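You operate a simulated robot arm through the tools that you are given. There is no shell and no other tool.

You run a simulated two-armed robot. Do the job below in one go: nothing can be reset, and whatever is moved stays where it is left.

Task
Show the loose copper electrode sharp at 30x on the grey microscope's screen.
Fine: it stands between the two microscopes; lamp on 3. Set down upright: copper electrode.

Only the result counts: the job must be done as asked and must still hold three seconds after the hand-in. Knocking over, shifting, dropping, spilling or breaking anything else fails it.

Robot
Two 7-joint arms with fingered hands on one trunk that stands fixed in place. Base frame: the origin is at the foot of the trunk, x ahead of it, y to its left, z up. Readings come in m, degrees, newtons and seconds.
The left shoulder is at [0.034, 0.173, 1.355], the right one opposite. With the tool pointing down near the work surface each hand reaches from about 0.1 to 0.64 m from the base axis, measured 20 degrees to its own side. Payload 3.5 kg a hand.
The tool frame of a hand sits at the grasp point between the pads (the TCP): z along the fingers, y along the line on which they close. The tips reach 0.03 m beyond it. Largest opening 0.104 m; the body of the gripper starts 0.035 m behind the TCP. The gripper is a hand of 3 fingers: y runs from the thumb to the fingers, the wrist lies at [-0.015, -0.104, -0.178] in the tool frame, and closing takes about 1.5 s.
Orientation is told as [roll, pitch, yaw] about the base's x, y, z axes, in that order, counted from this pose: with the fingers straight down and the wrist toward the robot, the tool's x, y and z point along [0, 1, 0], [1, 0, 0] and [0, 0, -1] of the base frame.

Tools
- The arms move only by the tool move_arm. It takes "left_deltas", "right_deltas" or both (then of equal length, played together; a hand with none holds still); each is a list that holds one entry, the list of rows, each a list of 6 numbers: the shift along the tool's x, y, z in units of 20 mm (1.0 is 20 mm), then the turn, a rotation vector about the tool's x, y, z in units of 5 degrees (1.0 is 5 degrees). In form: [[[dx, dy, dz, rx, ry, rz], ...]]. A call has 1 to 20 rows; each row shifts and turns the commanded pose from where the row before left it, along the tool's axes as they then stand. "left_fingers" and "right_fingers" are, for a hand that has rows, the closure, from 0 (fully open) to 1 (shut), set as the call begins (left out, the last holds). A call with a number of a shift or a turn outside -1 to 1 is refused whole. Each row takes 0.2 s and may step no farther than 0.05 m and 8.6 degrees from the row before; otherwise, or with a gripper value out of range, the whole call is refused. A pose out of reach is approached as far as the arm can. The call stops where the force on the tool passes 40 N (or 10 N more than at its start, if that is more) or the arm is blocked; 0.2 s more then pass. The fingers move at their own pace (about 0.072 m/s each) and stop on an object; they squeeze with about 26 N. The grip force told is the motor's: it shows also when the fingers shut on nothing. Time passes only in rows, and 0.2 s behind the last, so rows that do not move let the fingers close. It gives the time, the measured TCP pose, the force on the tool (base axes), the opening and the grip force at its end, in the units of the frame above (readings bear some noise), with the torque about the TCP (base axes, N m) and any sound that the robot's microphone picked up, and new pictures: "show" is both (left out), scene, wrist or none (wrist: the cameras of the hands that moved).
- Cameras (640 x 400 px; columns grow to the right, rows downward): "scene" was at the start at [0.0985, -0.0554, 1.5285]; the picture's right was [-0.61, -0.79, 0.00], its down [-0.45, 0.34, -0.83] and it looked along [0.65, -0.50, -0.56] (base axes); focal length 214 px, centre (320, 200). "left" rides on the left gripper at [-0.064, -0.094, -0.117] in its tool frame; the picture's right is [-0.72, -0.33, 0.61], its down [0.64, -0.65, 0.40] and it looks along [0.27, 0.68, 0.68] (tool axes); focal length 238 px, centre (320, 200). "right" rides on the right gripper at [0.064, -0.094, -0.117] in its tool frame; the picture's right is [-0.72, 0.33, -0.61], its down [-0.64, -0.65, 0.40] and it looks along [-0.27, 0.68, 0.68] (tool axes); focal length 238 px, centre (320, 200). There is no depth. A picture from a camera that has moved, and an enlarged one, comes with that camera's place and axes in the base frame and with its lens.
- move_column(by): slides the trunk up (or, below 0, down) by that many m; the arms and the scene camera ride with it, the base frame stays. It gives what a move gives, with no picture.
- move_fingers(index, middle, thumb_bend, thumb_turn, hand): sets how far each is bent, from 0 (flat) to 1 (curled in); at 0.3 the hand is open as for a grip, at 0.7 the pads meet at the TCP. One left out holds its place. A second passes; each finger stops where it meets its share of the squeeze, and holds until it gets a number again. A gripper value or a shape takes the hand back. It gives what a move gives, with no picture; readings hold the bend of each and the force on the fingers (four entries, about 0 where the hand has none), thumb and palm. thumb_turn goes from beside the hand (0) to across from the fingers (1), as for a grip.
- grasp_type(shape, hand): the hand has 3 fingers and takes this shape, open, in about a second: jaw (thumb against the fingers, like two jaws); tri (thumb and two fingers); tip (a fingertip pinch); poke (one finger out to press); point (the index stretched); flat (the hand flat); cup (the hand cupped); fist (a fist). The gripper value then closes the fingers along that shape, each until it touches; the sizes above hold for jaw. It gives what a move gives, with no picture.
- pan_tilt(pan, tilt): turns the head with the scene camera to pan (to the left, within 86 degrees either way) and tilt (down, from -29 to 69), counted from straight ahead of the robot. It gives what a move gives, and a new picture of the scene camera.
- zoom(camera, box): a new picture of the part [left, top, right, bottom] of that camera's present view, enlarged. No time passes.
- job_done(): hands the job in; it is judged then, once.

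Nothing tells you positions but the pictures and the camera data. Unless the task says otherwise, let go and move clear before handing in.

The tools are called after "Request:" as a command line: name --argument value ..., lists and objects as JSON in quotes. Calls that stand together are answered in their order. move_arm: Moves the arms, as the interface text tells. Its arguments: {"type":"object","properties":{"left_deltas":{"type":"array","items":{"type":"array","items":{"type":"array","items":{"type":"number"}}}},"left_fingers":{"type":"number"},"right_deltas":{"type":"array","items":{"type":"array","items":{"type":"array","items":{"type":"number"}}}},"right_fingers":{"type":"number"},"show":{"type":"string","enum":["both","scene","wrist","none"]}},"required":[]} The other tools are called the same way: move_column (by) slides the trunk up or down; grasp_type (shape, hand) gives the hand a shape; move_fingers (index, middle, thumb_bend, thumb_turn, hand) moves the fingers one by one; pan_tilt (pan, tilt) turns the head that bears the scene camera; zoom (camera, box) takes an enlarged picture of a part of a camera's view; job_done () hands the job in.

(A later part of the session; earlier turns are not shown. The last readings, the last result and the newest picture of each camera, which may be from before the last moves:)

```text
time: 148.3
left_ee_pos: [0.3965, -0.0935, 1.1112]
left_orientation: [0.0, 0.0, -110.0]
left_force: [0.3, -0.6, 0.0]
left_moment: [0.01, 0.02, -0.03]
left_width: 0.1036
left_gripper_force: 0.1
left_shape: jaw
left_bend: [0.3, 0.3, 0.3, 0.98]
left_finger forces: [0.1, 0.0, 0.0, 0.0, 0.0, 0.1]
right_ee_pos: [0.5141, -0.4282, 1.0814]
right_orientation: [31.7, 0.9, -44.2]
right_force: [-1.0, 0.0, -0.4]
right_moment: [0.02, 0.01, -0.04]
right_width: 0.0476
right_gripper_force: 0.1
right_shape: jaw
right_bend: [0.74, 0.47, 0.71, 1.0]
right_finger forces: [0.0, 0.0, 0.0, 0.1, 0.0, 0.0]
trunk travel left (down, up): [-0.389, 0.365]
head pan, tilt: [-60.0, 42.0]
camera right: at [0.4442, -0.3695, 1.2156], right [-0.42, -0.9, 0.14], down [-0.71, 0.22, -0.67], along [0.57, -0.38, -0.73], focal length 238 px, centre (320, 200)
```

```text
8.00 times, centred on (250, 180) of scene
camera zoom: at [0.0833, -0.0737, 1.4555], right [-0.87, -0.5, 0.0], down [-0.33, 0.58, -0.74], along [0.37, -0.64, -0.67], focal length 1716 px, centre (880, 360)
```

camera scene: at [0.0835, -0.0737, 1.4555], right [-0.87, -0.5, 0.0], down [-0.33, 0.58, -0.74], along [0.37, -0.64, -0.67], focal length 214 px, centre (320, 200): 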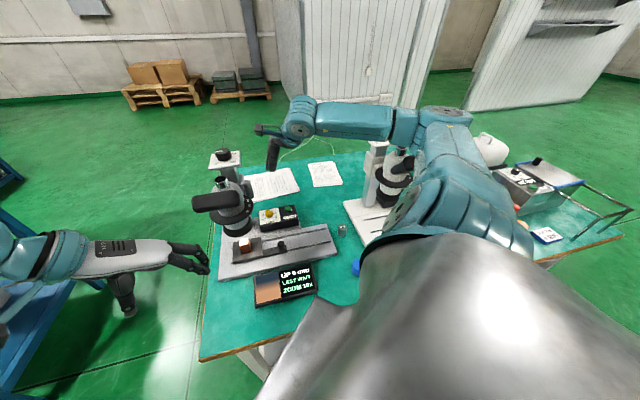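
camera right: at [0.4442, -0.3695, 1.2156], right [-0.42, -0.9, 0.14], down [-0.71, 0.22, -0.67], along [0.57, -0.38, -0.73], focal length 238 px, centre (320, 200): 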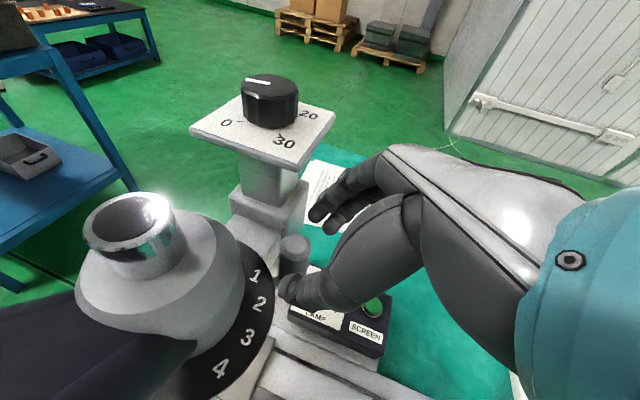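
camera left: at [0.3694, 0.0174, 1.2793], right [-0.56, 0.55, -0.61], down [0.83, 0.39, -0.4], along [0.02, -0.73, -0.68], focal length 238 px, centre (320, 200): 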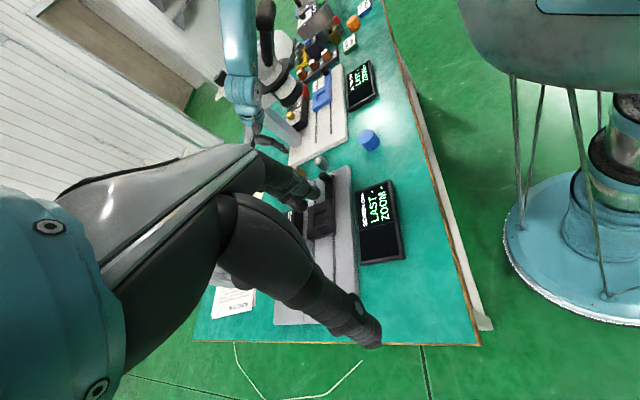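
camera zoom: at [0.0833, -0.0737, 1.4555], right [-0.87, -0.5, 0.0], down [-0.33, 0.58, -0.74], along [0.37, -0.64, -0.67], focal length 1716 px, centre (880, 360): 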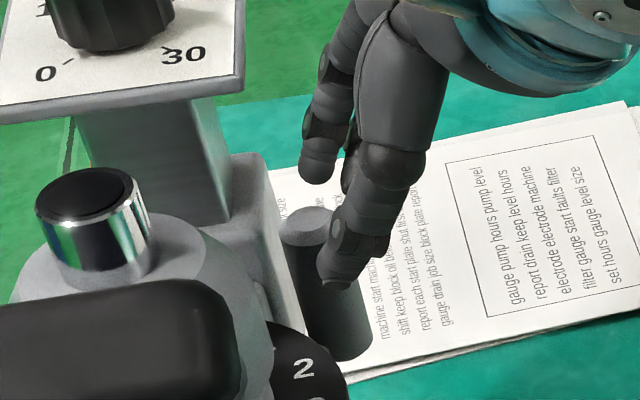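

Request:
move_arm --right_deltas '[[[-0.03, -0.06, 0.72, 0, 0, 0], [-0.03, -0.06, 0.65, 0, 0, 0]]]' --show "wrist"

Request:
zoom --camera "right" --box '[240, 150, 400, 290]'

Request:
zoom --camera "scene" --box '[220, 155, 280, 205]'

```text
time: 148.9
left_ee_pos: [0.3977, -0.0945, 1.1105]
left_orientation: [0.0, 0.0, -110.0]
left_force: [-0.2, -0.2, -0.4]
left_moment: [0.01, 0.01, -0.02]
left_width: 0.1036
left_gripper_force: 0.1
left_shape: jaw
left_bend: [0.3, 0.3, 0.3, 0.98]
left_finger forces: [0.1, 0.0, 0.0, 0.0, 0.1, 0.0]
right_ee_pos: [0.5222, -0.4169, 1.0579]
right_orientation: [31.7, 0.9, -44.2]
right_force: [0.0, 0.5, 0.1]
right_moment: [-0.03, -0.02, -0.02]
right_width: 0.0472
right_gripper_force: 0.0
right_shape: jaw
right_bend: [0.74, 0.47, 0.71, 1.0]
right_finger forces: [0.0, 0.0, 0.0, 0.1, 0.0, 0.0]
trunk travel left (down, up): [-0.389, 0.365]
head pan, tilt: [-60.0, 42.0]
camera right: at [0.4518, -0.3579, 1.1911], right [-0.42, -0.9, 0.14], down [-0.71, 0.22, -0.67], along [0.57, -0.38, -0.73], focal length 238 px, centre (320, 200)
```

right: 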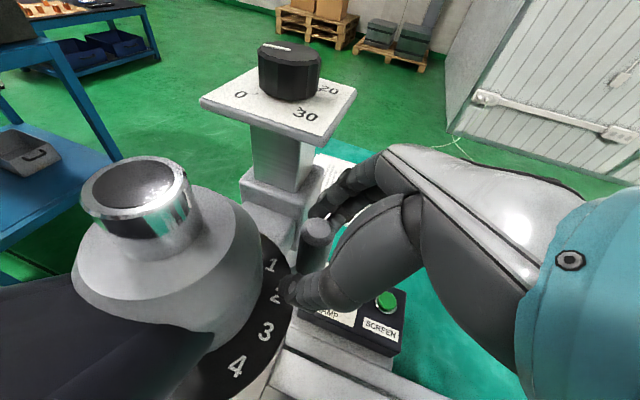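

```text
2.86 times, centred on (320, 220) of right
camera zoom: at [0.4518, -0.3579, 1.1911], right [-0.42, -0.9, 0.14], down [-0.71, 0.22, -0.67], along [0.57, -0.38, -0.73], focal length 681 px, centre (320, 143)
```

zoom: 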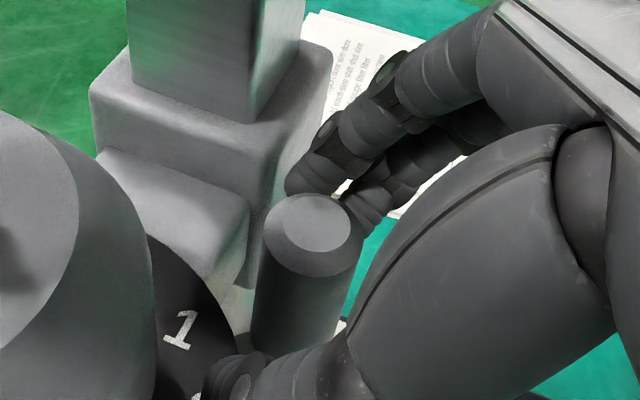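

```text
8.00 times, centred on (250, 180) of scene
camera zoom: at [0.0835, -0.0738, 1.4555], right [-0.87, -0.5, 0.0], down [-0.33, 0.58, -0.74], along [0.37, -0.64, -0.67], focal length 1716 px, centre (880, 360)
```

zoom: 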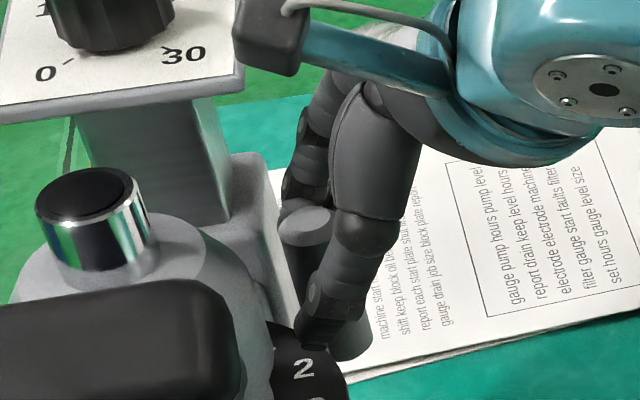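

The post is between thumb and fingers. Closing on it now.

Request:
move_arm --right_deltas '[[[0, 0, 0, 0, 0, 0], [0, 0, 0, 0, 0, 0], [0, 0, 0, 0, 0, 0], [0, 0, 0, 0, 0, 0]]]' --right_fingers 1.0 --show "none"

Request:
zoom --camera "right" --box '[240, 150, 400, 290]'

Request:
zoom --camera "scene" --box '[200, 160, 330, 310]'

```text
time: 149.9
left_ee_pos: [0.3975, -0.0933, 1.1112]
left_orientation: [0.0, 0.0, -110.0]
left_force: [0.5, -0.1, -1.2]
left_moment: [0.01, -0.01, 0.03]
left_width: 0.1034
left_gripper_force: 0.1
left_shape: jaw
left_bend: [0.3, 0.3, 0.3, 0.98]
left_finger forces: [0.0, 0.0, 0.0, 0.0, 0.0, 0.1]
right_ee_pos: [0.5218, -0.4173, 1.0571]
right_orientation: [31.7, 1.0, -44.1]
right_force: [0.2, 2.1, -2.1]
right_moment: [-0.02, -0.02, -0.02]
right_width: 0.0165
right_gripper_force: 26.4
right_shape: jaw
right_bend: [0.73, 0.58, 0.74, 1.0]
right_finger forces: [13.5, 8.7, 0.1, 0.0, 22.3, 0.1]
trunk travel left (down, up): [-0.389, 0.365]
head pan, tilt: [-60.0, 42.0]
```

```text
2.86 times, centred on (320, 220) of right
camera zoom: at [0.4519, -0.3574, 1.191], right [-0.41, -0.9, 0.14], down [-0.71, 0.22, -0.67], along [0.57, -0.38, -0.73], focal length 681 px, centre (320, 143)
```

zoom: 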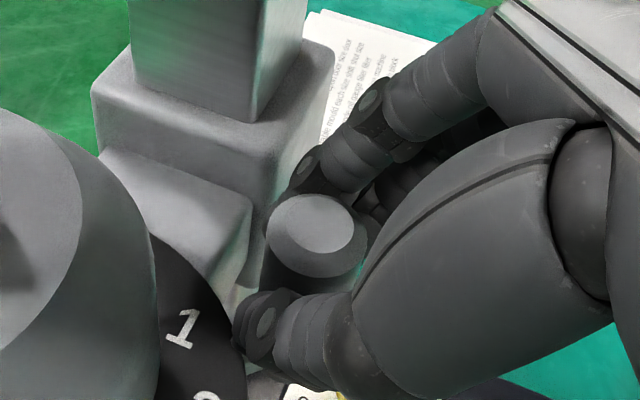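

```text
2.67 times, centred on (265, 235) of scene
camera zoom: at [0.0837, -0.0736, 1.4555], right [-0.87, -0.5, 0.0], down [-0.33, 0.58, -0.74], along [0.37, -0.64, -0.67], focal length 572 px, centre (467, 107)
```

zoom: 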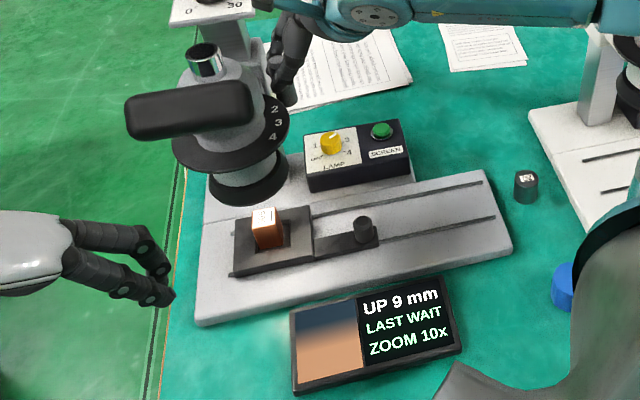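

The lever post is gripped. I'll swing it clockwise along its arc, in steps, watching the zoom reading.

Request:
move_arm --right_deltas '[[[-0.14, -0.227, -0.082, 0, 0, 0], [-0.14, -0.227, -0.082, 0, 0, 0], [-0.109, -0.244, -0.063, 0, 0, 0], [-0.109, -0.244, -0.063, 0, 0, 0]]]' --show "none"

Request:
zoom --camera "scene" --box '[200, 160, 330, 310]'

Request:
zoom --camera "right" --box '[220, 130, 400, 290]'

```text
time: 150.9
left_ee_pos: [0.3976, -0.0947, 1.1114]
left_orientation: [0.0, 0.0, -110.0]
left_force: [-0.1, -0.1, 0.0]
left_moment: [-0.01, -0.01, 0.0]
left_width: 0.1038
left_gripper_force: 0.1
left_shape: jaw
left_bend: [0.3, 0.3, 0.3, 0.98]
left_finger forces: [0.1, 0.0, 0.1, 0.0, 0.0, 0.0]
right_ee_pos: [0.5001, -0.4136, 1.0563]
right_orientation: [31.6, 1.0, -44.3]
right_force: [2.4, -3.1, -3.1]
right_moment: [-0.27, 0.01, -0.21]
right_width: 0.0165
right_gripper_force: 26.5
right_shape: jaw
right_bend: [0.73, 0.58, 0.74, 1.0]
right_finger forces: [12.8, 11.5, 0.1, 0.0, 23.3, 0.0]
trunk travel left (down, up): [-0.389, 0.365]
head pan, tilt: [-60.0, 42.0]
```

```text
2.67 times, centred on (265, 235) of scene
camera zoom: at [0.0838, -0.0744, 1.4554], right [-0.87, -0.5, 0.0], down [-0.33, 0.58, -0.74], along [0.37, -0.64, -0.67], focal length 572 px, centre (467, 107)
```

zoom: 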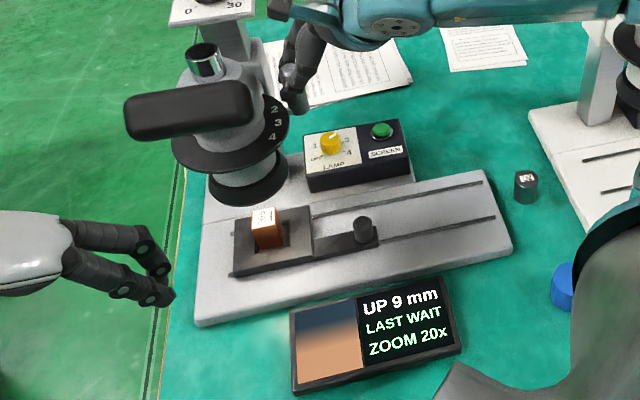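

```text
2.50 times, centred on (310, 210) of right
camera zoom: at [0.4299, -0.3539, 1.1902], right [-0.42, -0.9, 0.14], down [-0.71, 0.22, -0.67], along [0.57, -0.38, -0.73], focal length 596 px, centre (345, 175)
```

zoom: 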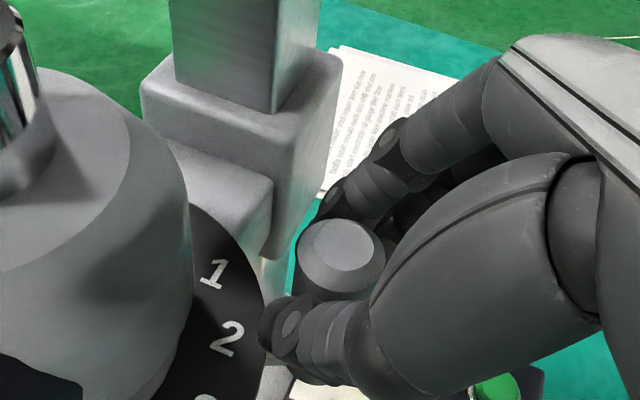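

The zoom reads 20x now — the lever is the zoom and 3 will be 30x. Continuing along the arc.

Request:
move_arm --right_deltas '[[[-0.078, -0.256, -0.043, 0, 0, 0], [-0.078, -0.256, -0.043, 0, 0, 0], [-0.047, -0.266, -0.025, 0, 0, 0], [-0.047, -0.266, -0.025, 0, 0, 0], [-0.017, -0.273, -0.006, 0, 0, 0]]]' --show "none"

Request:
zoom --camera "scene" --box '[200, 160, 330, 310]'

Request:
zoom --camera "right" --box '[220, 130, 400, 290]'

```text
time: 152.1
left_ee_pos: [0.3986, -0.0939, 1.1108]
left_orientation: [-0.1, 0.0, -110.0]
left_force: [-0.3, 0.8, 0.7]
left_moment: [-0.02, -0.03, 0.0]
left_width: 0.1033
left_gripper_force: 0.1
left_shape: jaw
left_bend: [0.3, 0.3, 0.3, 0.98]
left_finger forces: [0.0, 0.1, 0.1, 0.1, 0.0, 0.0]
right_ee_pos: [0.4779, -0.397, 1.0572]
right_orientation: [31.6, 1.0, -44.1]
right_force: [4.3, 1.9, -9.0]
right_moment: [-0.2, -0.06, -0.13]
right_width: 0.0153
right_gripper_force: 25.9
right_shape: jaw
right_bend: [0.73, 0.58, 0.75, 1.0]
right_finger forces: [9.4, 10.0, 0.0, 0.1, 20.4, 0.0]
trunk travel left (down, up): [-0.389, 0.365]
head pan, tilt: [-60.0, 42.0]
```

```text
2.67 times, centred on (265, 235) of scene
camera zoom: at [0.0849, -0.0735, 1.4554], right [-0.87, -0.5, 0.0], down [-0.34, 0.58, -0.74], along [0.37, -0.64, -0.67], focal length 572 px, centre (467, 107)
```

zoom: 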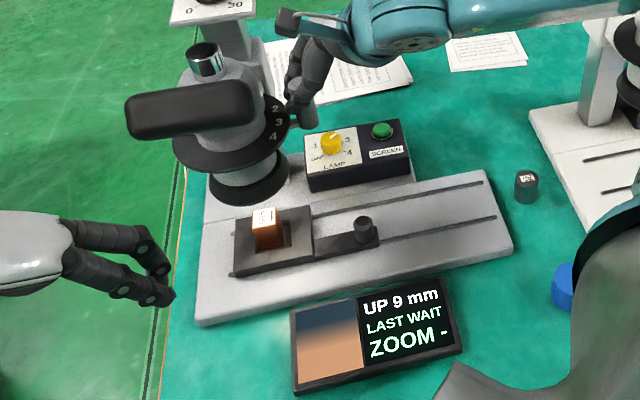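

```text
2.50 times, centred on (310, 210) of right
camera zoom: at [0.4075, -0.3381, 1.1906], right [-0.41, -0.9, 0.14], down [-0.71, 0.22, -0.67], along [0.57, -0.37, -0.73], focal length 596 px, centre (345, 175)
```

zoom: 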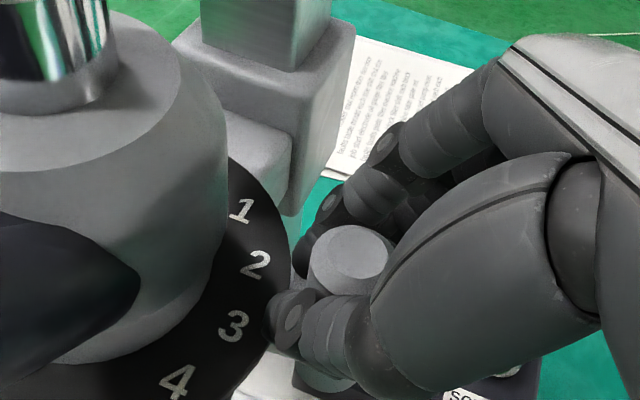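

Request:
move_arm --right_deltas '[[[0, -0.2, 0, 0, 0, 0], [0, -0.2, 0, 0, 0, 0], [0.01, -0.2, 0.01, 0, 0, 0]]]' --show "none"

Request:
zoom --camera "scene" --box '[200, 160, 330, 310]'

Request:
zoom --camera "right" --box '[220, 130, 400, 290]'

```text
time: 152.9
left_ee_pos: [0.3996, -0.0926, 1.1106]
left_orientation: [-0.1, -0.1, -109.9]
left_force: [1.1, -0.5, -0.6]
left_moment: [-0.01, 0.01, 0.02]
left_width: 0.1035
left_gripper_force: 0.0
left_shape: jaw
left_bend: [0.3, 0.3, 0.3, 0.98]
left_finger forces: [0.0, 0.0, 0.0, 0.0, 0.0, 0.0]
right_ee_pos: [0.4686, -0.3887, 1.0561]
right_orientation: [31.7, 1.1, -44.1]
right_force: [6.8, 5.4, -10.9]
right_moment: [-0.25, -0.07, -0.2]
right_width: 0.0151
right_gripper_force: 25.7
right_shape: jaw
right_bend: [0.73, 0.58, 0.75, 1.0]
right_finger forces: [9.3, 10.8, 0.0, 0.0, 22.0, 0.0]
trunk travel left (down, up): [-0.389, 0.365]
head pan, tilt: [-60.0, 42.0]
```

```text
2.67 times, centred on (265, 235) of scene
camera zoom: at [0.0855, -0.0736, 1.4553], right [-0.87, -0.5, 0.0], down [-0.34, 0.58, -0.74], along [0.37, -0.64, -0.67], focal length 572 px, centre (467, 107)
```

zoom: 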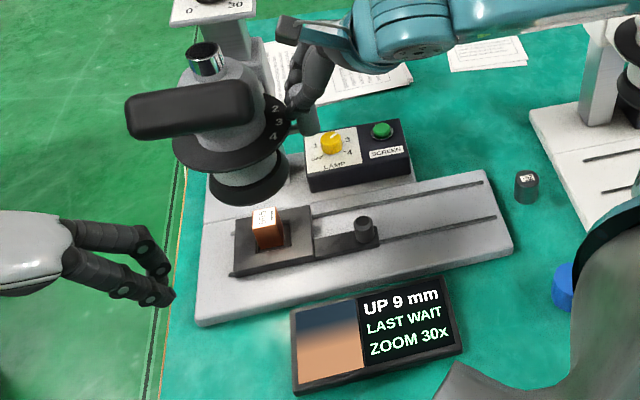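

```text
2.50 times, centred on (310, 210) of right
camera zoom: at [0.3997, -0.3301, 1.1905], right [-0.41, -0.9, 0.14], down [-0.71, 0.22, -0.67], along [0.57, -0.38, -0.73], focal length 596 px, centre (345, 175)
```

zoom: 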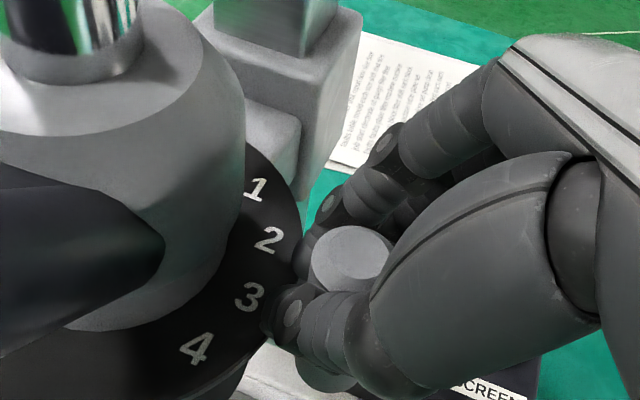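

ZOOM reads 30x. I'll let go of the lever and check that it stays there, then back away along the finger direction.

Request:
move_arm --right_deltas '[[[0, 0, 0, 0, 0, 0], [0, 0, 0, 0, 0, 0], [0, 0, 0, 0, 0, 0]]]' --right_fingers 0.5 --show "none"

Request:
zoom --camera "right" --box '[220, 130, 400, 290]'

Request:
move_arm --right_deltas '[[[0, 0, -0.8, 0, 0, 0], [0, 0, -0.8, 0, 0, 0], [0, 0, -0.8, 0, 0, 0], [0, 0, -0.8, 0, 0, 0]]]'

Request:
zoom --camera "scene" --box '[200, 160, 330, 310]'

Request:
zoom --camera "right" --box '[160, 60, 360, 240]'

```text
time: 153.7
left_ee_pos: [0.396, -0.0934, 1.1114]
left_orientation: [0.0, 0.0, -110.1]
left_force: [-0.2, 0.6, 0.1]
left_moment: [0.01, -0.03, 0.0]
left_width: 0.1037
left_gripper_force: 0.1
left_shape: jaw
left_bend: [0.3, 0.3, 0.3, 0.98]
left_finger forces: [0.1, 0.1, 0.0, 0.1, 0.0, 0.0]
right_ee_pos: [0.4686, -0.3893, 1.057]
right_orientation: [31.6, 0.9, -44.2]
right_force: [-0.4, 1.3, 0.4]
right_moment: [-0.03, 0.0, 0.04]
right_width: 0.0516
right_gripper_force: 0.0
right_shape: jaw
right_bend: [0.74, 0.45, 0.7, 1.0]
right_finger forces: [0.0, 0.1, 0.0, 0.0, 0.0, 0.0]
trunk travel left (down, up): [-0.389, 0.365]
head pan, tilt: [-60.0, 42.0]
```

```text
2.50 times, centred on (310, 210) of right
camera zoom: at [0.3978, -0.3306, 1.1916], right [-0.42, -0.9, 0.14], down [-0.71, 0.22, -0.67], along [0.57, -0.38, -0.73], focal length 596 px, centre (345, 175)
```

zoom: 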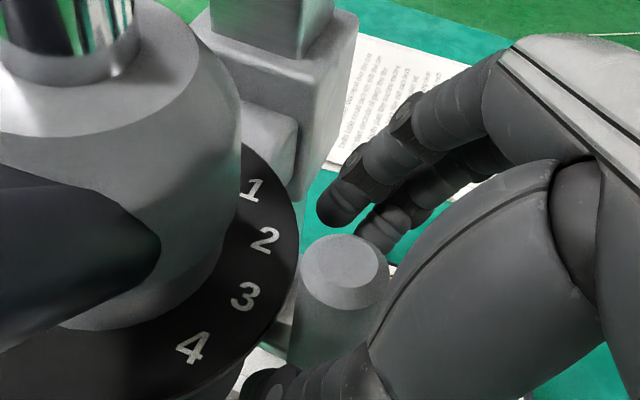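

```text
time: 154.7
left_ee_pos: [0.3977, -0.093, 1.1106]
left_orientation: [0.1, 0.0, -110.0]
left_force: [-0.2, 0.2, 0.0]
left_moment: [0.01, 0.02, 0.0]
left_width: 0.1031
left_gripper_force: 0.0
left_shape: jaw
left_bend: [0.3, 0.3, 0.3, 0.98]
left_finger forces: [0.1, 0.0, 0.0, 0.0, 0.0, 0.0]
right_ee_pos: [0.4459, -0.4138, 1.1119]
right_orientation: [31.7, 0.9, -44.3]
right_force: [0.3, -0.2, -0.4]
right_moment: [-0.02, -0.02, 0.01]
right_width: 0.0513
right_gripper_force: 0.0
right_shape: jaw
right_bend: [0.74, 0.45, 0.7, 1.0]
right_finger forces: [0.0, 0.0, 0.0, 0.0, 0.0, 0.0]
trunk travel left (down, up): [-0.389, 0.365]
head pan, tilt: [-60.0, 42.0]
camera scene: at [0.0832, -0.0736, 1.4555], right [-0.87, -0.5, 0.0], down [-0.33, 0.58, -0.74], along [0.37, -0.64, -0.67], focal length 214 px, centre (320, 200)
camera right: at [0.3755, -0.355, 1.2461], right [-0.42, -0.9, 0.14], down [-0.71, 0.22, -0.67], along [0.57, -0.38, -0.73], focal length 238 px, centre (320, 200)
```

scene: 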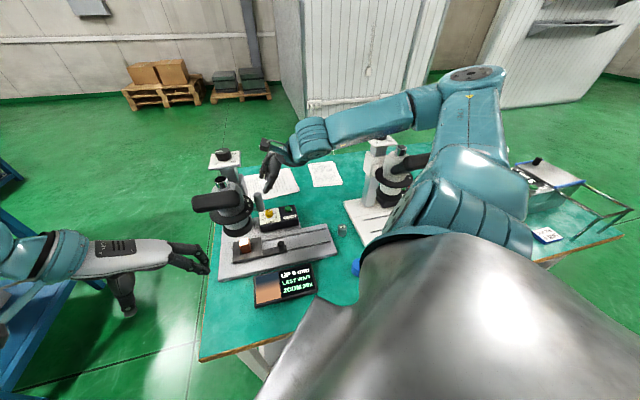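
right: 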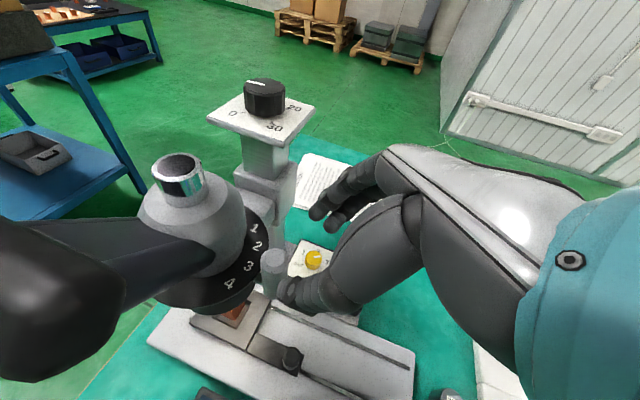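

```text
2.67 times, centred on (265, 235) of scene
camera zoom: at [0.0832, -0.0736, 1.4555], right [-0.87, -0.5, 0.0], down [-0.33, 0.58, -0.74], along [0.37, -0.64, -0.67], focal length 572 px, centre (467, 107)
```

zoom: 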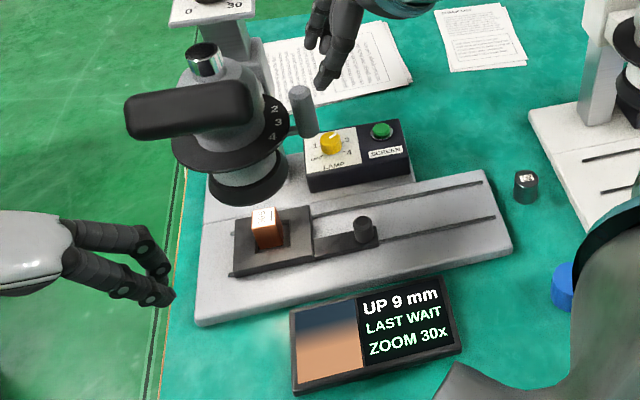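

```text
2.22 times, centred on (260, 150) of right
camera zoom: at [0.3755, -0.355, 1.2461], right [-0.42, -0.9, 0.14], down [-0.71, 0.22, -0.67], along [0.57, -0.38, -0.73], focal length 530 px, centre (453, 311)
```

zoom: 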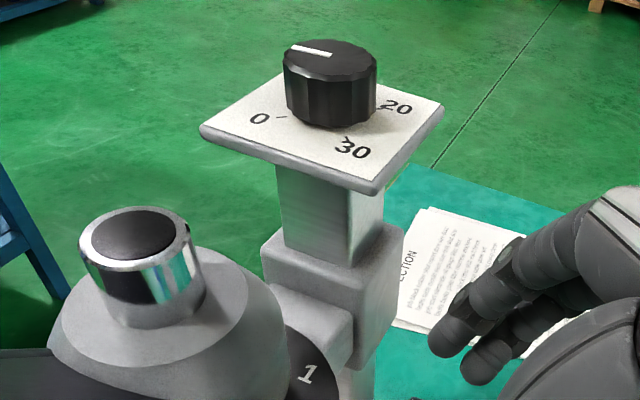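

Zoom stays at 30x. The focus dial has 0, 10, 20, 30 at 90° spacing and reads about 3–4; the screen asks for UP 9 mm, so I need roughly 80° clockwise. I'll raise the hand and bring it upright again.

Request:
move_arm --right_deltas '[[[0.525, 0, -0.851, 0, 0, 0], [0.525, 0, -0.851, 0, 0, 0], [0.525, 0, -0.851, 0, 0, 0], [0.525, 0, -0.851, 0, 0, 0], [0.525, 0, -0.851, 0, 0, 0], [0.525, 0, -0.851, 0, 0, 0], [0.525, 0, -0.851, 0, 0, 0], [0, 0, 0, 0, -1, 0], [0, 0, 0, 0, -1, 0], [0, 0, 0, 0, -1, 0], [0, 0, 0, 0, -1, 0], [0, 0, 0, 0, -1, 0], [0, 0, 0, 0, -1, 0], [0, 0, 0, 0, -0.34, 0]]]' --right_fingers 0.2

```text
time: 157.7
left_ee_pos: [0.3978, -0.093, 1.1096]
left_orientation: [0.0, -0.1, -109.9]
left_force: [0.1, -0.4, -0.2]
left_moment: [0.0, 0.06, -0.01]
left_width: 0.1038
left_gripper_force: 0.0
left_shape: jaw
left_bend: [0.3, 0.3, 0.3, 0.98]
left_finger forces: [0.0, 0.0, 0.0, 0.0, 0.1, 0.0]
right_ee_pos: [0.4466, -0.4142, 1.2514]
right_orientation: [0.0, 1.0, -44.2]
right_force: [-0.2, 0.2, 0.3]
right_moment: [0.0, 0.01, 0.0]
right_width: 0.0828
right_gripper_force: 0.1
right_shape: jaw
right_bend: [0.27, 0.34, 0.5, 0.99]
right_finger forces: [0.0, 0.1, 0.0, 0.0, 0.0, 0.0]
trunk travel left (down, up): [-0.389, 0.365]
head pan, tilt: [-60.0, 42.0]
camera scene: at [0.0834, -0.0739, 1.4555], right [-0.87, -0.5, 0.0], down [-0.33, 0.58, -0.74], along [0.37, -0.64, -0.67], focal length 214 px, centre (320, 200)
camera right: at [0.426, -0.3057, 1.3693], right [-0.26, -0.75, 0.61], down [-0.92, 0.0, -0.39], along [0.3, -0.66, -0.69], focal length 238 px, centre (320, 200)
```

scene: 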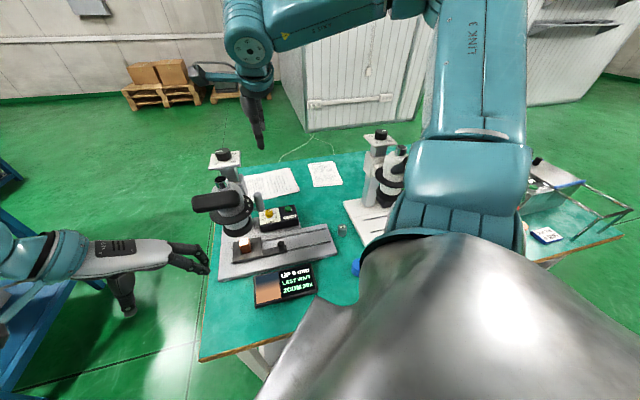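
right: 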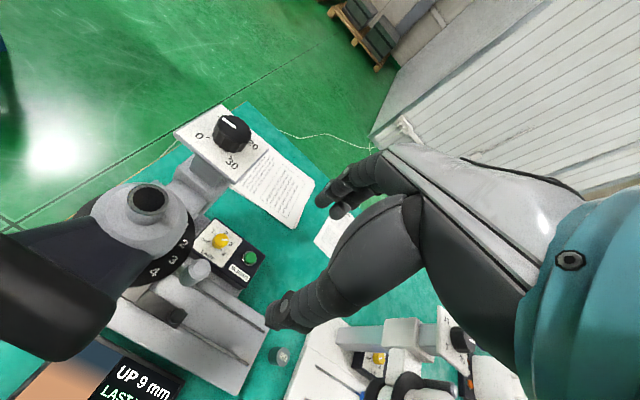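

Request:
move_arm --right_deltas '[[[0, 0, 0, 0, 0, -1], [0, 0, 0, 0, 0, -1], [0, 0, 0, 0, 0, -1], [0, 0, 0, 0, 0, -1], [0, 0, 0, 0, 0, -1], [0, 0, 0, 0, 0, -1], [0.208, 0.966, 0, 0, 0, 0], [0.208, 0.966, 0, 0, 0, 0], [0.208, 0.966, 0, 0, 0, 0], [0.208, 0.966, 0, 0, 0, 0]]]'

Request:
zoom --camera "right" --box '[180, 160, 360, 320]'

```text
time: 159.9
left_ee_pos: [0.3973, -0.0931, 1.111]
left_orientation: [-0.1, 0.0, -110.0]
left_force: [-0.5, 0.4, 0.2]
left_moment: [-0.02, -0.01, 0.02]
left_width: 0.1035
left_gripper_force: 0.1
left_shape: jaw
left_bend: [0.3, 0.3, 0.3, 0.98]
left_finger forces: [0.0, 0.0, 0.1, 0.0, 0.0, 0.1]
right_ee_pos: [0.5268, -0.4175, 1.2511]
right_orientation: [0.5, 0.9, -14.0]
right_force: [0.0, -0.7, 0.4]
right_moment: [0.0, -0.04, 0.03]
right_width: 0.0829
right_gripper_force: 0.0
right_shape: jaw
right_bend: [0.27, 0.34, 0.5, 0.99]
right_finger forces: [0.0, 0.0, 0.0, 0.0, 0.0, 0.0]
trunk travel left (down, up): [-0.389, 0.365]
head pan, tilt: [-60.0, 42.0]
camera scene: at [0.0838, -0.0738, 1.4555], right [-0.87, -0.5, 0.0], down [-0.33, 0.58, -0.74], along [0.37, -0.64, -0.67], focal length 214 px, centre (320, 200)
camera right: at [0.4529, -0.3342, 1.3686], right [0.15, -0.78, 0.6], down [-0.79, -0.46, -0.4], along [0.59, -0.42, -0.69], focal length 238 px, centre (320, 200)
```

scene: 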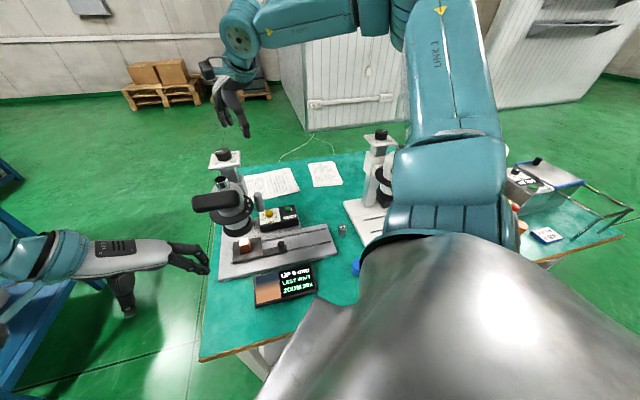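
right: 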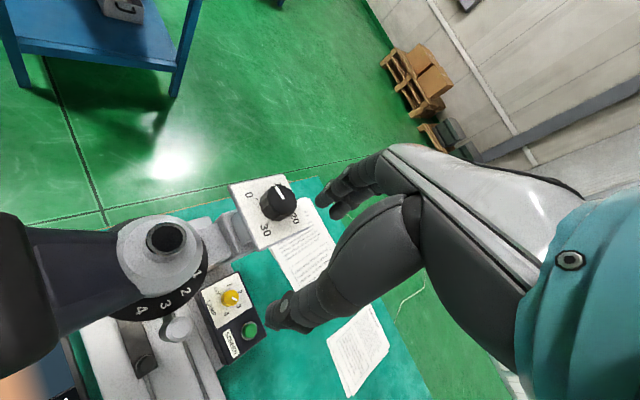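

```text
2.50 times, centred on (270, 240) of right
camera zoom: at [0.4529, -0.3342, 1.3686], right [0.15, -0.78, 0.6], down [-0.79, -0.46, -0.4], along [0.59, -0.42, -0.69], focal length 596 px, centre (445, 100)
```

zoom: 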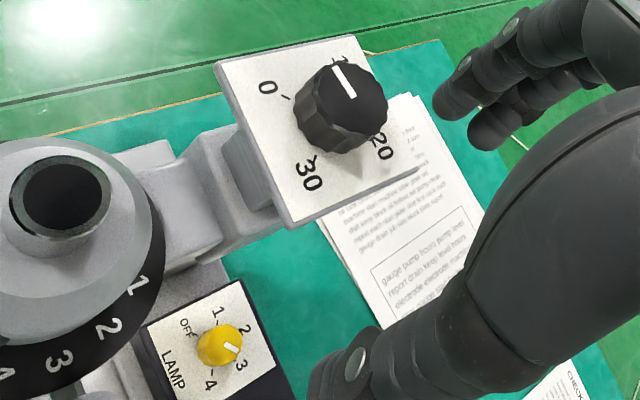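

Request:
zoom --camera "right" --box '[230, 170, 310, 250]'

Request:
zoom --camera "scene" --box '[205, 145, 245, 175]'

```text
5.00 times, centred on (270, 210) of right
camera zoom: at [0.4529, -0.3342, 1.3686], right [0.15, -0.78, 0.6], down [-0.79, -0.46, -0.4], along [0.59, -0.42, -0.69], focal length 1192 px, centre (570, 150)
```

zoom: 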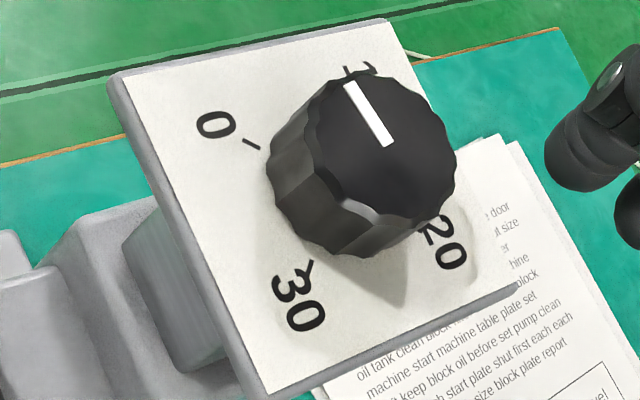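

```text
13.33 times, centred on (225, 160) of scene
camera zoom: at [0.0838, -0.0738, 1.4555], right [-0.87, -0.5, 0.0], down [-0.33, 0.58, -0.74], along [0.37, -0.64, -0.67], focal length 2860 px, centre (1587, 733)
```

zoom: 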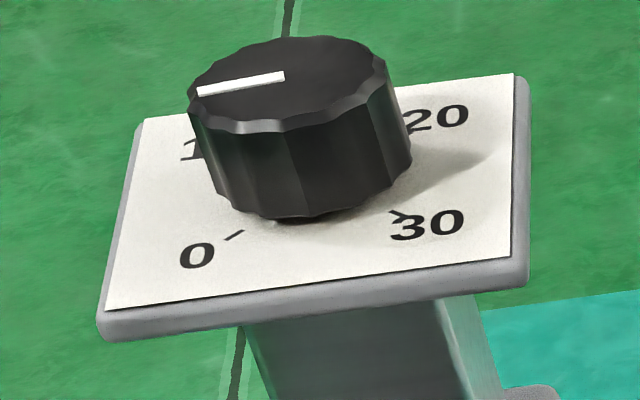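

The pointer stands near 4 on the dial. I'll move over the dial knob at about (0.609, -0.418) with the jaws open wide.

Request:
move_arm --right_deltas '[[[0.22, 0.98, 0.6, 0, 0, 0], [0.22, 0.98, 0.6, 0, 0, 0], [0.22, 0.98, 0.6, 0, 0, 0], [0.22, 0.98, 0.6, 0, 0, 0]]]'

Request:
zoom --camera "right" --box '[200, 140, 400, 320]'

Request:
zoom --camera "scene" --box '[190, 110, 270, 180]'

```text
time: 160.9
left_ee_pos: [0.3971, -0.0934, 1.1107]
left_orientation: [0.0, -0.1, -110.0]
left_force: [0.6, -0.2, 0.4]
left_moment: [0.01, -0.01, 0.0]
left_width: 0.1035
left_gripper_force: 0.1
left_shape: jaw
left_bend: [0.3, 0.3, 0.3, 0.98]
left_finger forces: [0.1, 0.0, 0.0, 0.0, 0.0, 0.0]
right_ee_pos: [0.6075, -0.4195, 1.2006]
right_orientation: [0.5, 0.8, -14.1]
right_force: [-0.7, 0.7, -0.1]
right_moment: [-0.02, 0.0, 0.05]
right_width: 0.0828
right_gripper_force: 0.1
right_shape: jaw
right_bend: [0.27, 0.34, 0.5, 0.99]
right_finger forces: [0.0, 0.0, 0.0, 0.1, 0.0, 0.0]
trunk travel left (down, up): [-0.389, 0.365]
head pan, tilt: [-60.0, 42.0]
camera scene: at [0.084, -0.0738, 1.4554], right [-0.87, -0.5, 0.0], down [-0.33, 0.58, -0.74], along [0.37, -0.64, -0.67], focal length 214 px, centre (320, 200)
camera right: at [0.5336, -0.3369, 1.319], right [0.15, -0.78, 0.6], down [-0.79, -0.46, -0.4], along [0.59, -0.42, -0.69], focal length 238 px, centre (320, 200)
```

scene: 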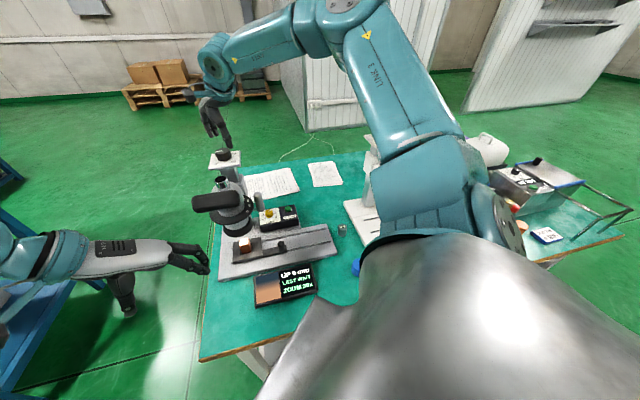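
right: 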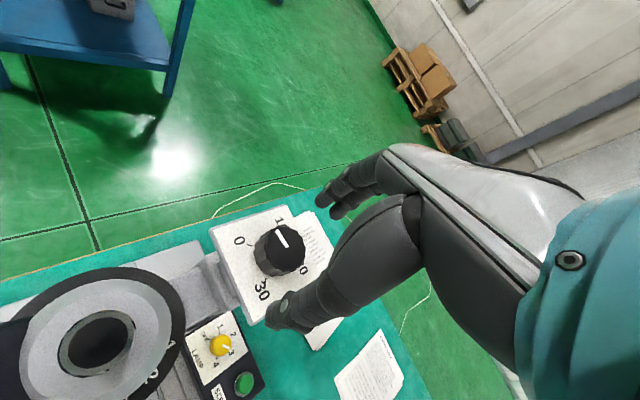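

```text
2.22 times, centred on (300, 230) of right
camera zoom: at [0.5336, -0.3369, 1.319], right [0.15, -0.78, 0.6], down [-0.79, -0.46, -0.4], along [0.59, -0.42, -0.69], focal length 530 px, centre (364, 133)
```

zoom: 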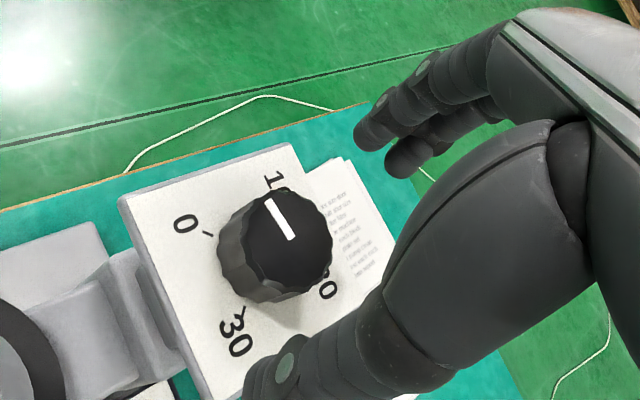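

```text
5.71 times, centred on (230, 145) of scene
camera zoom: at [0.084, -0.0738, 1.4554], right [-0.87, -0.5, 0.0], down [-0.33, 0.58, -0.74], along [0.37, -0.64, -0.67], focal length 1226 px, centre (834, 514)
```

zoom: 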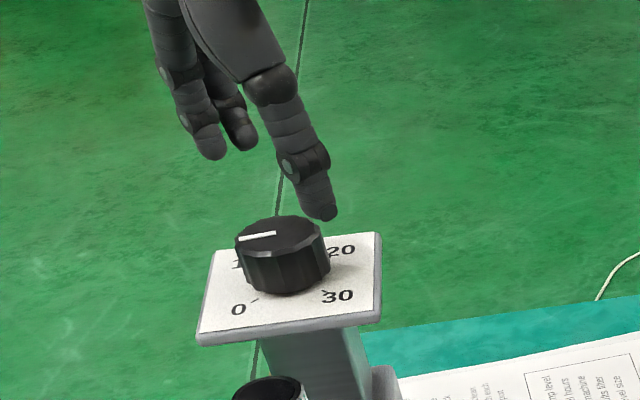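

Request:
move_arm --right_deltas '[[[0.0375, 0.049, 0.63, 0, 0, 0], [0.0375, 0.049, 0.63, 0, 0, 0], [0.0375, 0.049, 0.63, 0, 0, 0], [0.0375, 0.049, 0.63, 0, 0, 0]]]' --show "wrist"

Request:
zoom --camera "right" --box '[220, 140, 400, 300]'

Request:
zoom --camera "scene" --box '[200, 130, 260, 180]'

```text
time: 161.9
left_ee_pos: [0.3981, -0.0922, 1.1111]
left_orientation: [0.0, 0.0, -109.9]
left_force: [-0.4, 0.8, 1.0]
left_moment: [0.04, 0.02, 0.0]
left_width: 0.1038
left_gripper_force: 0.1
left_shape: jaw
left_bend: [0.3, 0.3, 0.3, 0.98]
left_finger forces: [0.0, 0.1, 0.0, 0.1, 0.0, 0.0]
right_ee_pos: [0.611, -0.4177, 1.1512]
right_orientation: [0.5, 0.7, -14.3]
right_force: [1.4, -0.8, 0.4]
right_moment: [-0.01, -0.02, -0.03]
right_width: 0.0829
right_gripper_force: 0.1
right_shape: jaw
right_bend: [0.27, 0.34, 0.5, 0.99]
right_finger forces: [0.0, 0.1, 0.0, 0.0, 0.0, 0.0]
trunk travel left (down, up): [-0.389, 0.365]
head pan, tilt: [-60.0, 42.0]
camera right: at [0.5367, -0.3341, 1.2693], right [0.15, -0.78, 0.6], down [-0.79, -0.46, -0.4], along [0.59, -0.42, -0.69], focal length 238 px, centre (320, 200)
```

right: 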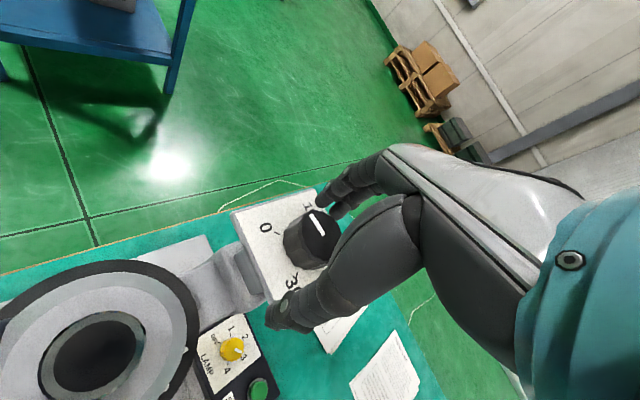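

```text
2.50 times, centred on (310, 220) of right
camera zoom: at [0.5367, -0.3341, 1.2693], right [0.15, -0.78, 0.6], down [-0.79, -0.46, -0.4], along [0.59, -0.42, -0.69], focal length 596 px, centre (345, 150)
```

zoom: 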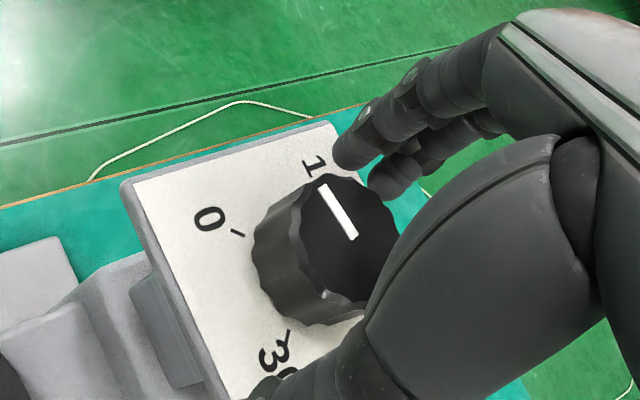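

```text
8.00 times, centred on (230, 155) of scene
camera zoom: at [0.0835, -0.0738, 1.4555], right [-0.87, -0.5, 0.0], down [-0.33, 0.58, -0.74], along [0.37, -0.64, -0.67], focal length 1716 px, centre (1040, 560)
```

zoom: 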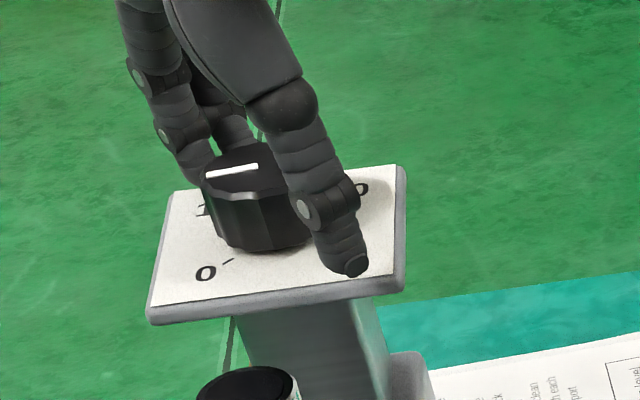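

The jaws straddle the dial knob. I'll grip and turn clockwise 25° first to see how the reading responds.

Request:
move_arm --right_deltas '[[[0, 0, 0, 0, 0, 0], [0, 0, 0, 0, 0, 0], [0, 0, 0, 0, 0, 0], [0, 0, 0, 0, 0, 0], [0, 0, 0, 0, 0, 1], [0, 0, 0, 0, 0, 1], [0, 0, 0, 0, 0, 1], [0, 0, 0, 0, 0, 1], [0, 0, 0, 0, 0, 1]]]' --right_fingers 1.0 --show "none"

Request:
zoom --camera "scene" --box '[190, 130, 330, 310]'

Request:
zoom --camera "right" --box '[220, 140, 400, 300]'

```text
time: 163.9
left_ee_pos: [0.3986, -0.0927, 1.1102]
left_orientation: [0.0, 0.0, -110.0]
left_force: [-0.2, 0.0, 0.2]
left_moment: [0.01, 0.03, 0.02]
left_width: 0.1036
left_gripper_force: 0.0
left_shape: jaw
left_bend: [0.3, 0.3, 0.3, 0.98]
left_finger forces: [0.0, 0.0, 0.0, 0.0, 0.1, 0.0]
right_ee_pos: [0.611, -0.416, 1.1508]
right_orientation: [0.1, 0.9, -39.1]
right_force: [8.0, 11.1, -2.5]
right_moment: [0.23, -0.22, 0.26]
right_width: 0.0343
right_gripper_force: 25.9
right_shape: jaw
right_bend: [0.74, 0.44, 0.74, 1.0]
right_finger forces: [18.7, 6.4, 0.0, 0.1, 23.9, 0.1]
trunk travel left (down, up): [-0.389, 0.365]
head pan, tilt: [-60.0, 42.0]
```

```text
2.22 times, centred on (260, 220) of scene
camera zoom: at [0.0851, -0.0723, 1.4555], right [-0.87, -0.5, 0.0], down [-0.34, 0.58, -0.74], along [0.37, -0.64, -0.67], focal length 477 px, centre (453, 156)
```

zoom: 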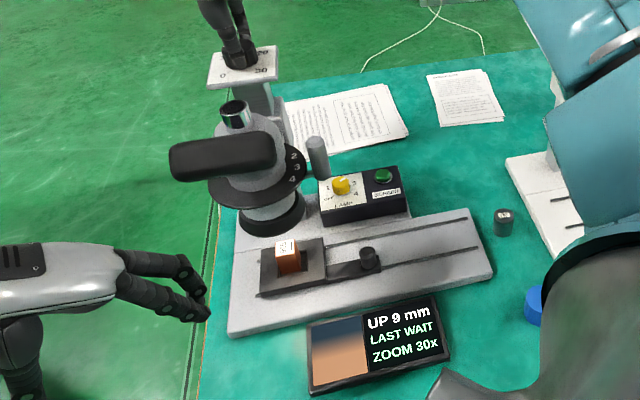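

```text
2.50 times, centred on (310, 220) of right
camera zoom: at [0.5809, -0.3076, 1.2691], right [-0.19, -0.77, 0.61], down [-0.91, -0.08, -0.4], along [0.35, -0.63, -0.69], focal length 596 px, centre (345, 150)
```

zoom: 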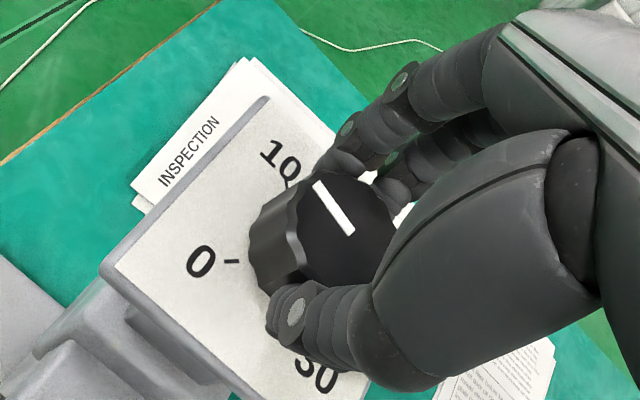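

Request:
move_arm --right_deltas '[[[0, 0, 0, 0, 0, 0], [0, 0, 0, 0, 0, 0], [0, 0, 0, 0, 0, 0], [0, 0, 0, 0, 0, 0], [0, 0, 0, 0, 0, 0]]]' --show "none"

Request:
zoom --camera "scene" --box '[245, 255, 325, 310]'

Request:
zoom --camera "scene" --box '[200, 140, 280, 250]'

```text
time: 165.1
left_ee_pos: [0.3997, -0.0927, 1.1118]
left_orientation: [-0.1, 0.0, -110.0]
left_force: [0.5, 0.4, -0.2]
left_moment: [0.04, -0.01, 0.0]
left_width: 0.1036
left_gripper_force: 0.2
left_shape: jaw
left_bend: [0.3, 0.3, 0.3, 0.98]
left_finger forces: [0.1, 0.0, 0.1, 0.1, 0.0, 0.0]
right_ee_pos: [0.6106, -0.4162, 1.1524]
right_orientation: [0.0, 0.9, -39.2]
right_force: [8.2, 9.5, -1.9]
right_moment: [0.21, -0.2, 0.24]
right_width: 0.0341
right_gripper_force: 26.3
right_shape: jaw
right_bend: [0.74, 0.45, 0.74, 1.0]
right_finger forces: [19.0, 6.0, 0.0, 0.1, 24.3, 0.0]
trunk travel left (down, up): [-0.389, 0.365]
head pan, tilt: [-60.0, 42.0]
```

```text
7.27 times, centred on (285, 282) of scene
camera zoom: at [0.085, -0.0723, 1.4555], right [-0.87, -0.5, 0.0], down [-0.34, 0.58, -0.74], along [0.37, -0.64, -0.67], focal length 1560 px, centre (574, -400)
```

zoom: 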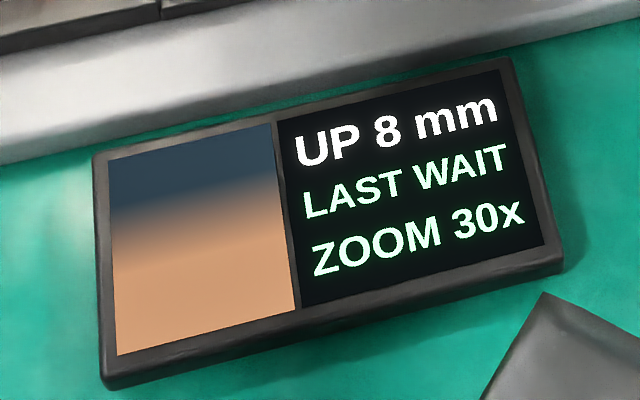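

```text
3.64 times, centred on (240, 195) of scene
camera zoom: at [0.085, -0.0723, 1.4555], right [-0.87, -0.5, 0.0], down [-0.34, 0.58, -0.74], along [0.37, -0.64, -0.67], focal length 780 px, centre (611, 218)
```

zoom: 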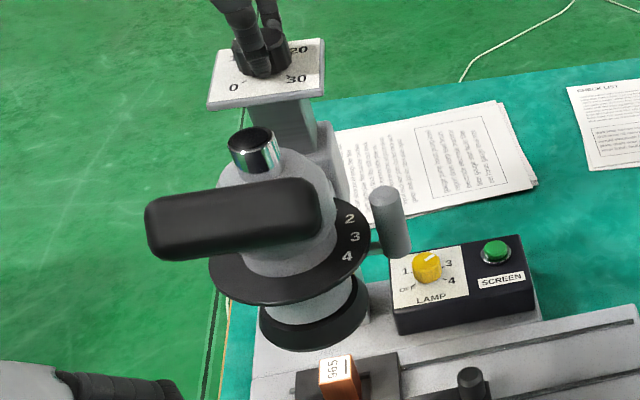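

Request:
move_arm --right_deltas '[[[0, 0, 0, 0, 0, 0], [0, 0, 0, 0, 0, 0], [0, 0, 0, 0, 0, 0], [0, 0, 0, 0, 0, 0], [0, 0, 0, 0, 0, 0]]]' --show "none"

Request:
zoom --camera "scene" --box '[245, 255, 325, 310]'

Request:
zoom --camera "right" --box '[240, 160, 360, 280]'

```text
time: 166.3
left_ee_pos: [0.3997, -0.0932, 1.1109]
left_orientation: [-0.1, -0.1, -110.0]
left_force: [-0.8, 0.4, 0.6]
left_moment: [0.01, -0.02, -0.03]
left_width: 0.1035
left_gripper_force: 0.1
left_shape: jaw
left_bend: [0.3, 0.3, 0.3, 0.98]
left_finger forces: [0.0, 0.1, 0.1, 0.0, 0.0, 0.0]
right_ee_pos: [0.6108, -0.4159, 1.1511]
right_orientation: [-0.1, 0.9, -39.2]
right_force: [8.0, 9.5, -0.8]
right_moment: [0.19, -0.16, 0.16]
right_width: 0.034
right_gripper_force: 26.2
right_shape: jaw
right_bend: [0.74, 0.45, 0.74, 1.0]
right_finger forces: [18.9, 6.4, 0.1, 0.0, 24.0, 0.0]
trunk travel left (down, up): [-0.389, 0.365]
head pan, tilt: [-60.0, 42.0]
```

```text
7.27 times, centred on (285, 282) of scene
camera zoom: at [0.0848, -0.0724, 1.4555], right [-0.87, -0.5, 0.0], down [-0.34, 0.58, -0.74], along [0.37, -0.64, -0.67], focal length 1560 px, centre (574, -400)
```

zoom: 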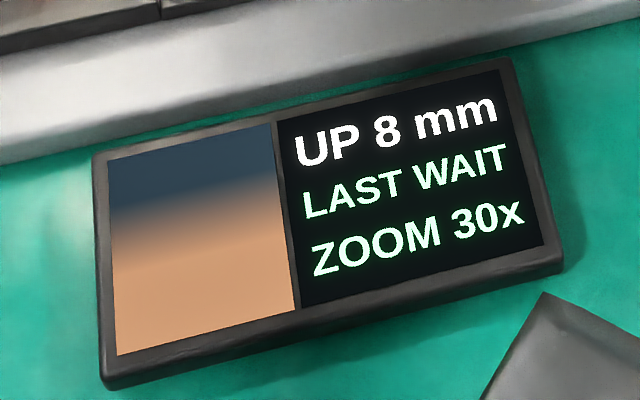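

```text
3.33 times, centred on (300, 220) of right
camera zoom: at [0.5804, -0.3085, 1.269], right [-0.19, -0.77, 0.61], down [-0.92, -0.08, -0.39], along [0.35, -0.63, -0.69], focal length 794 px, centre (387, 133)
```

zoom: 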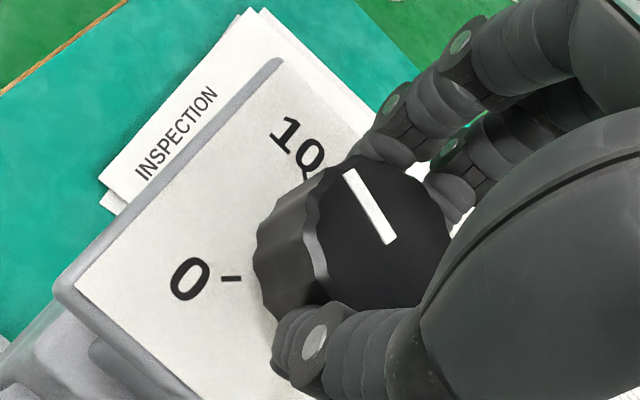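

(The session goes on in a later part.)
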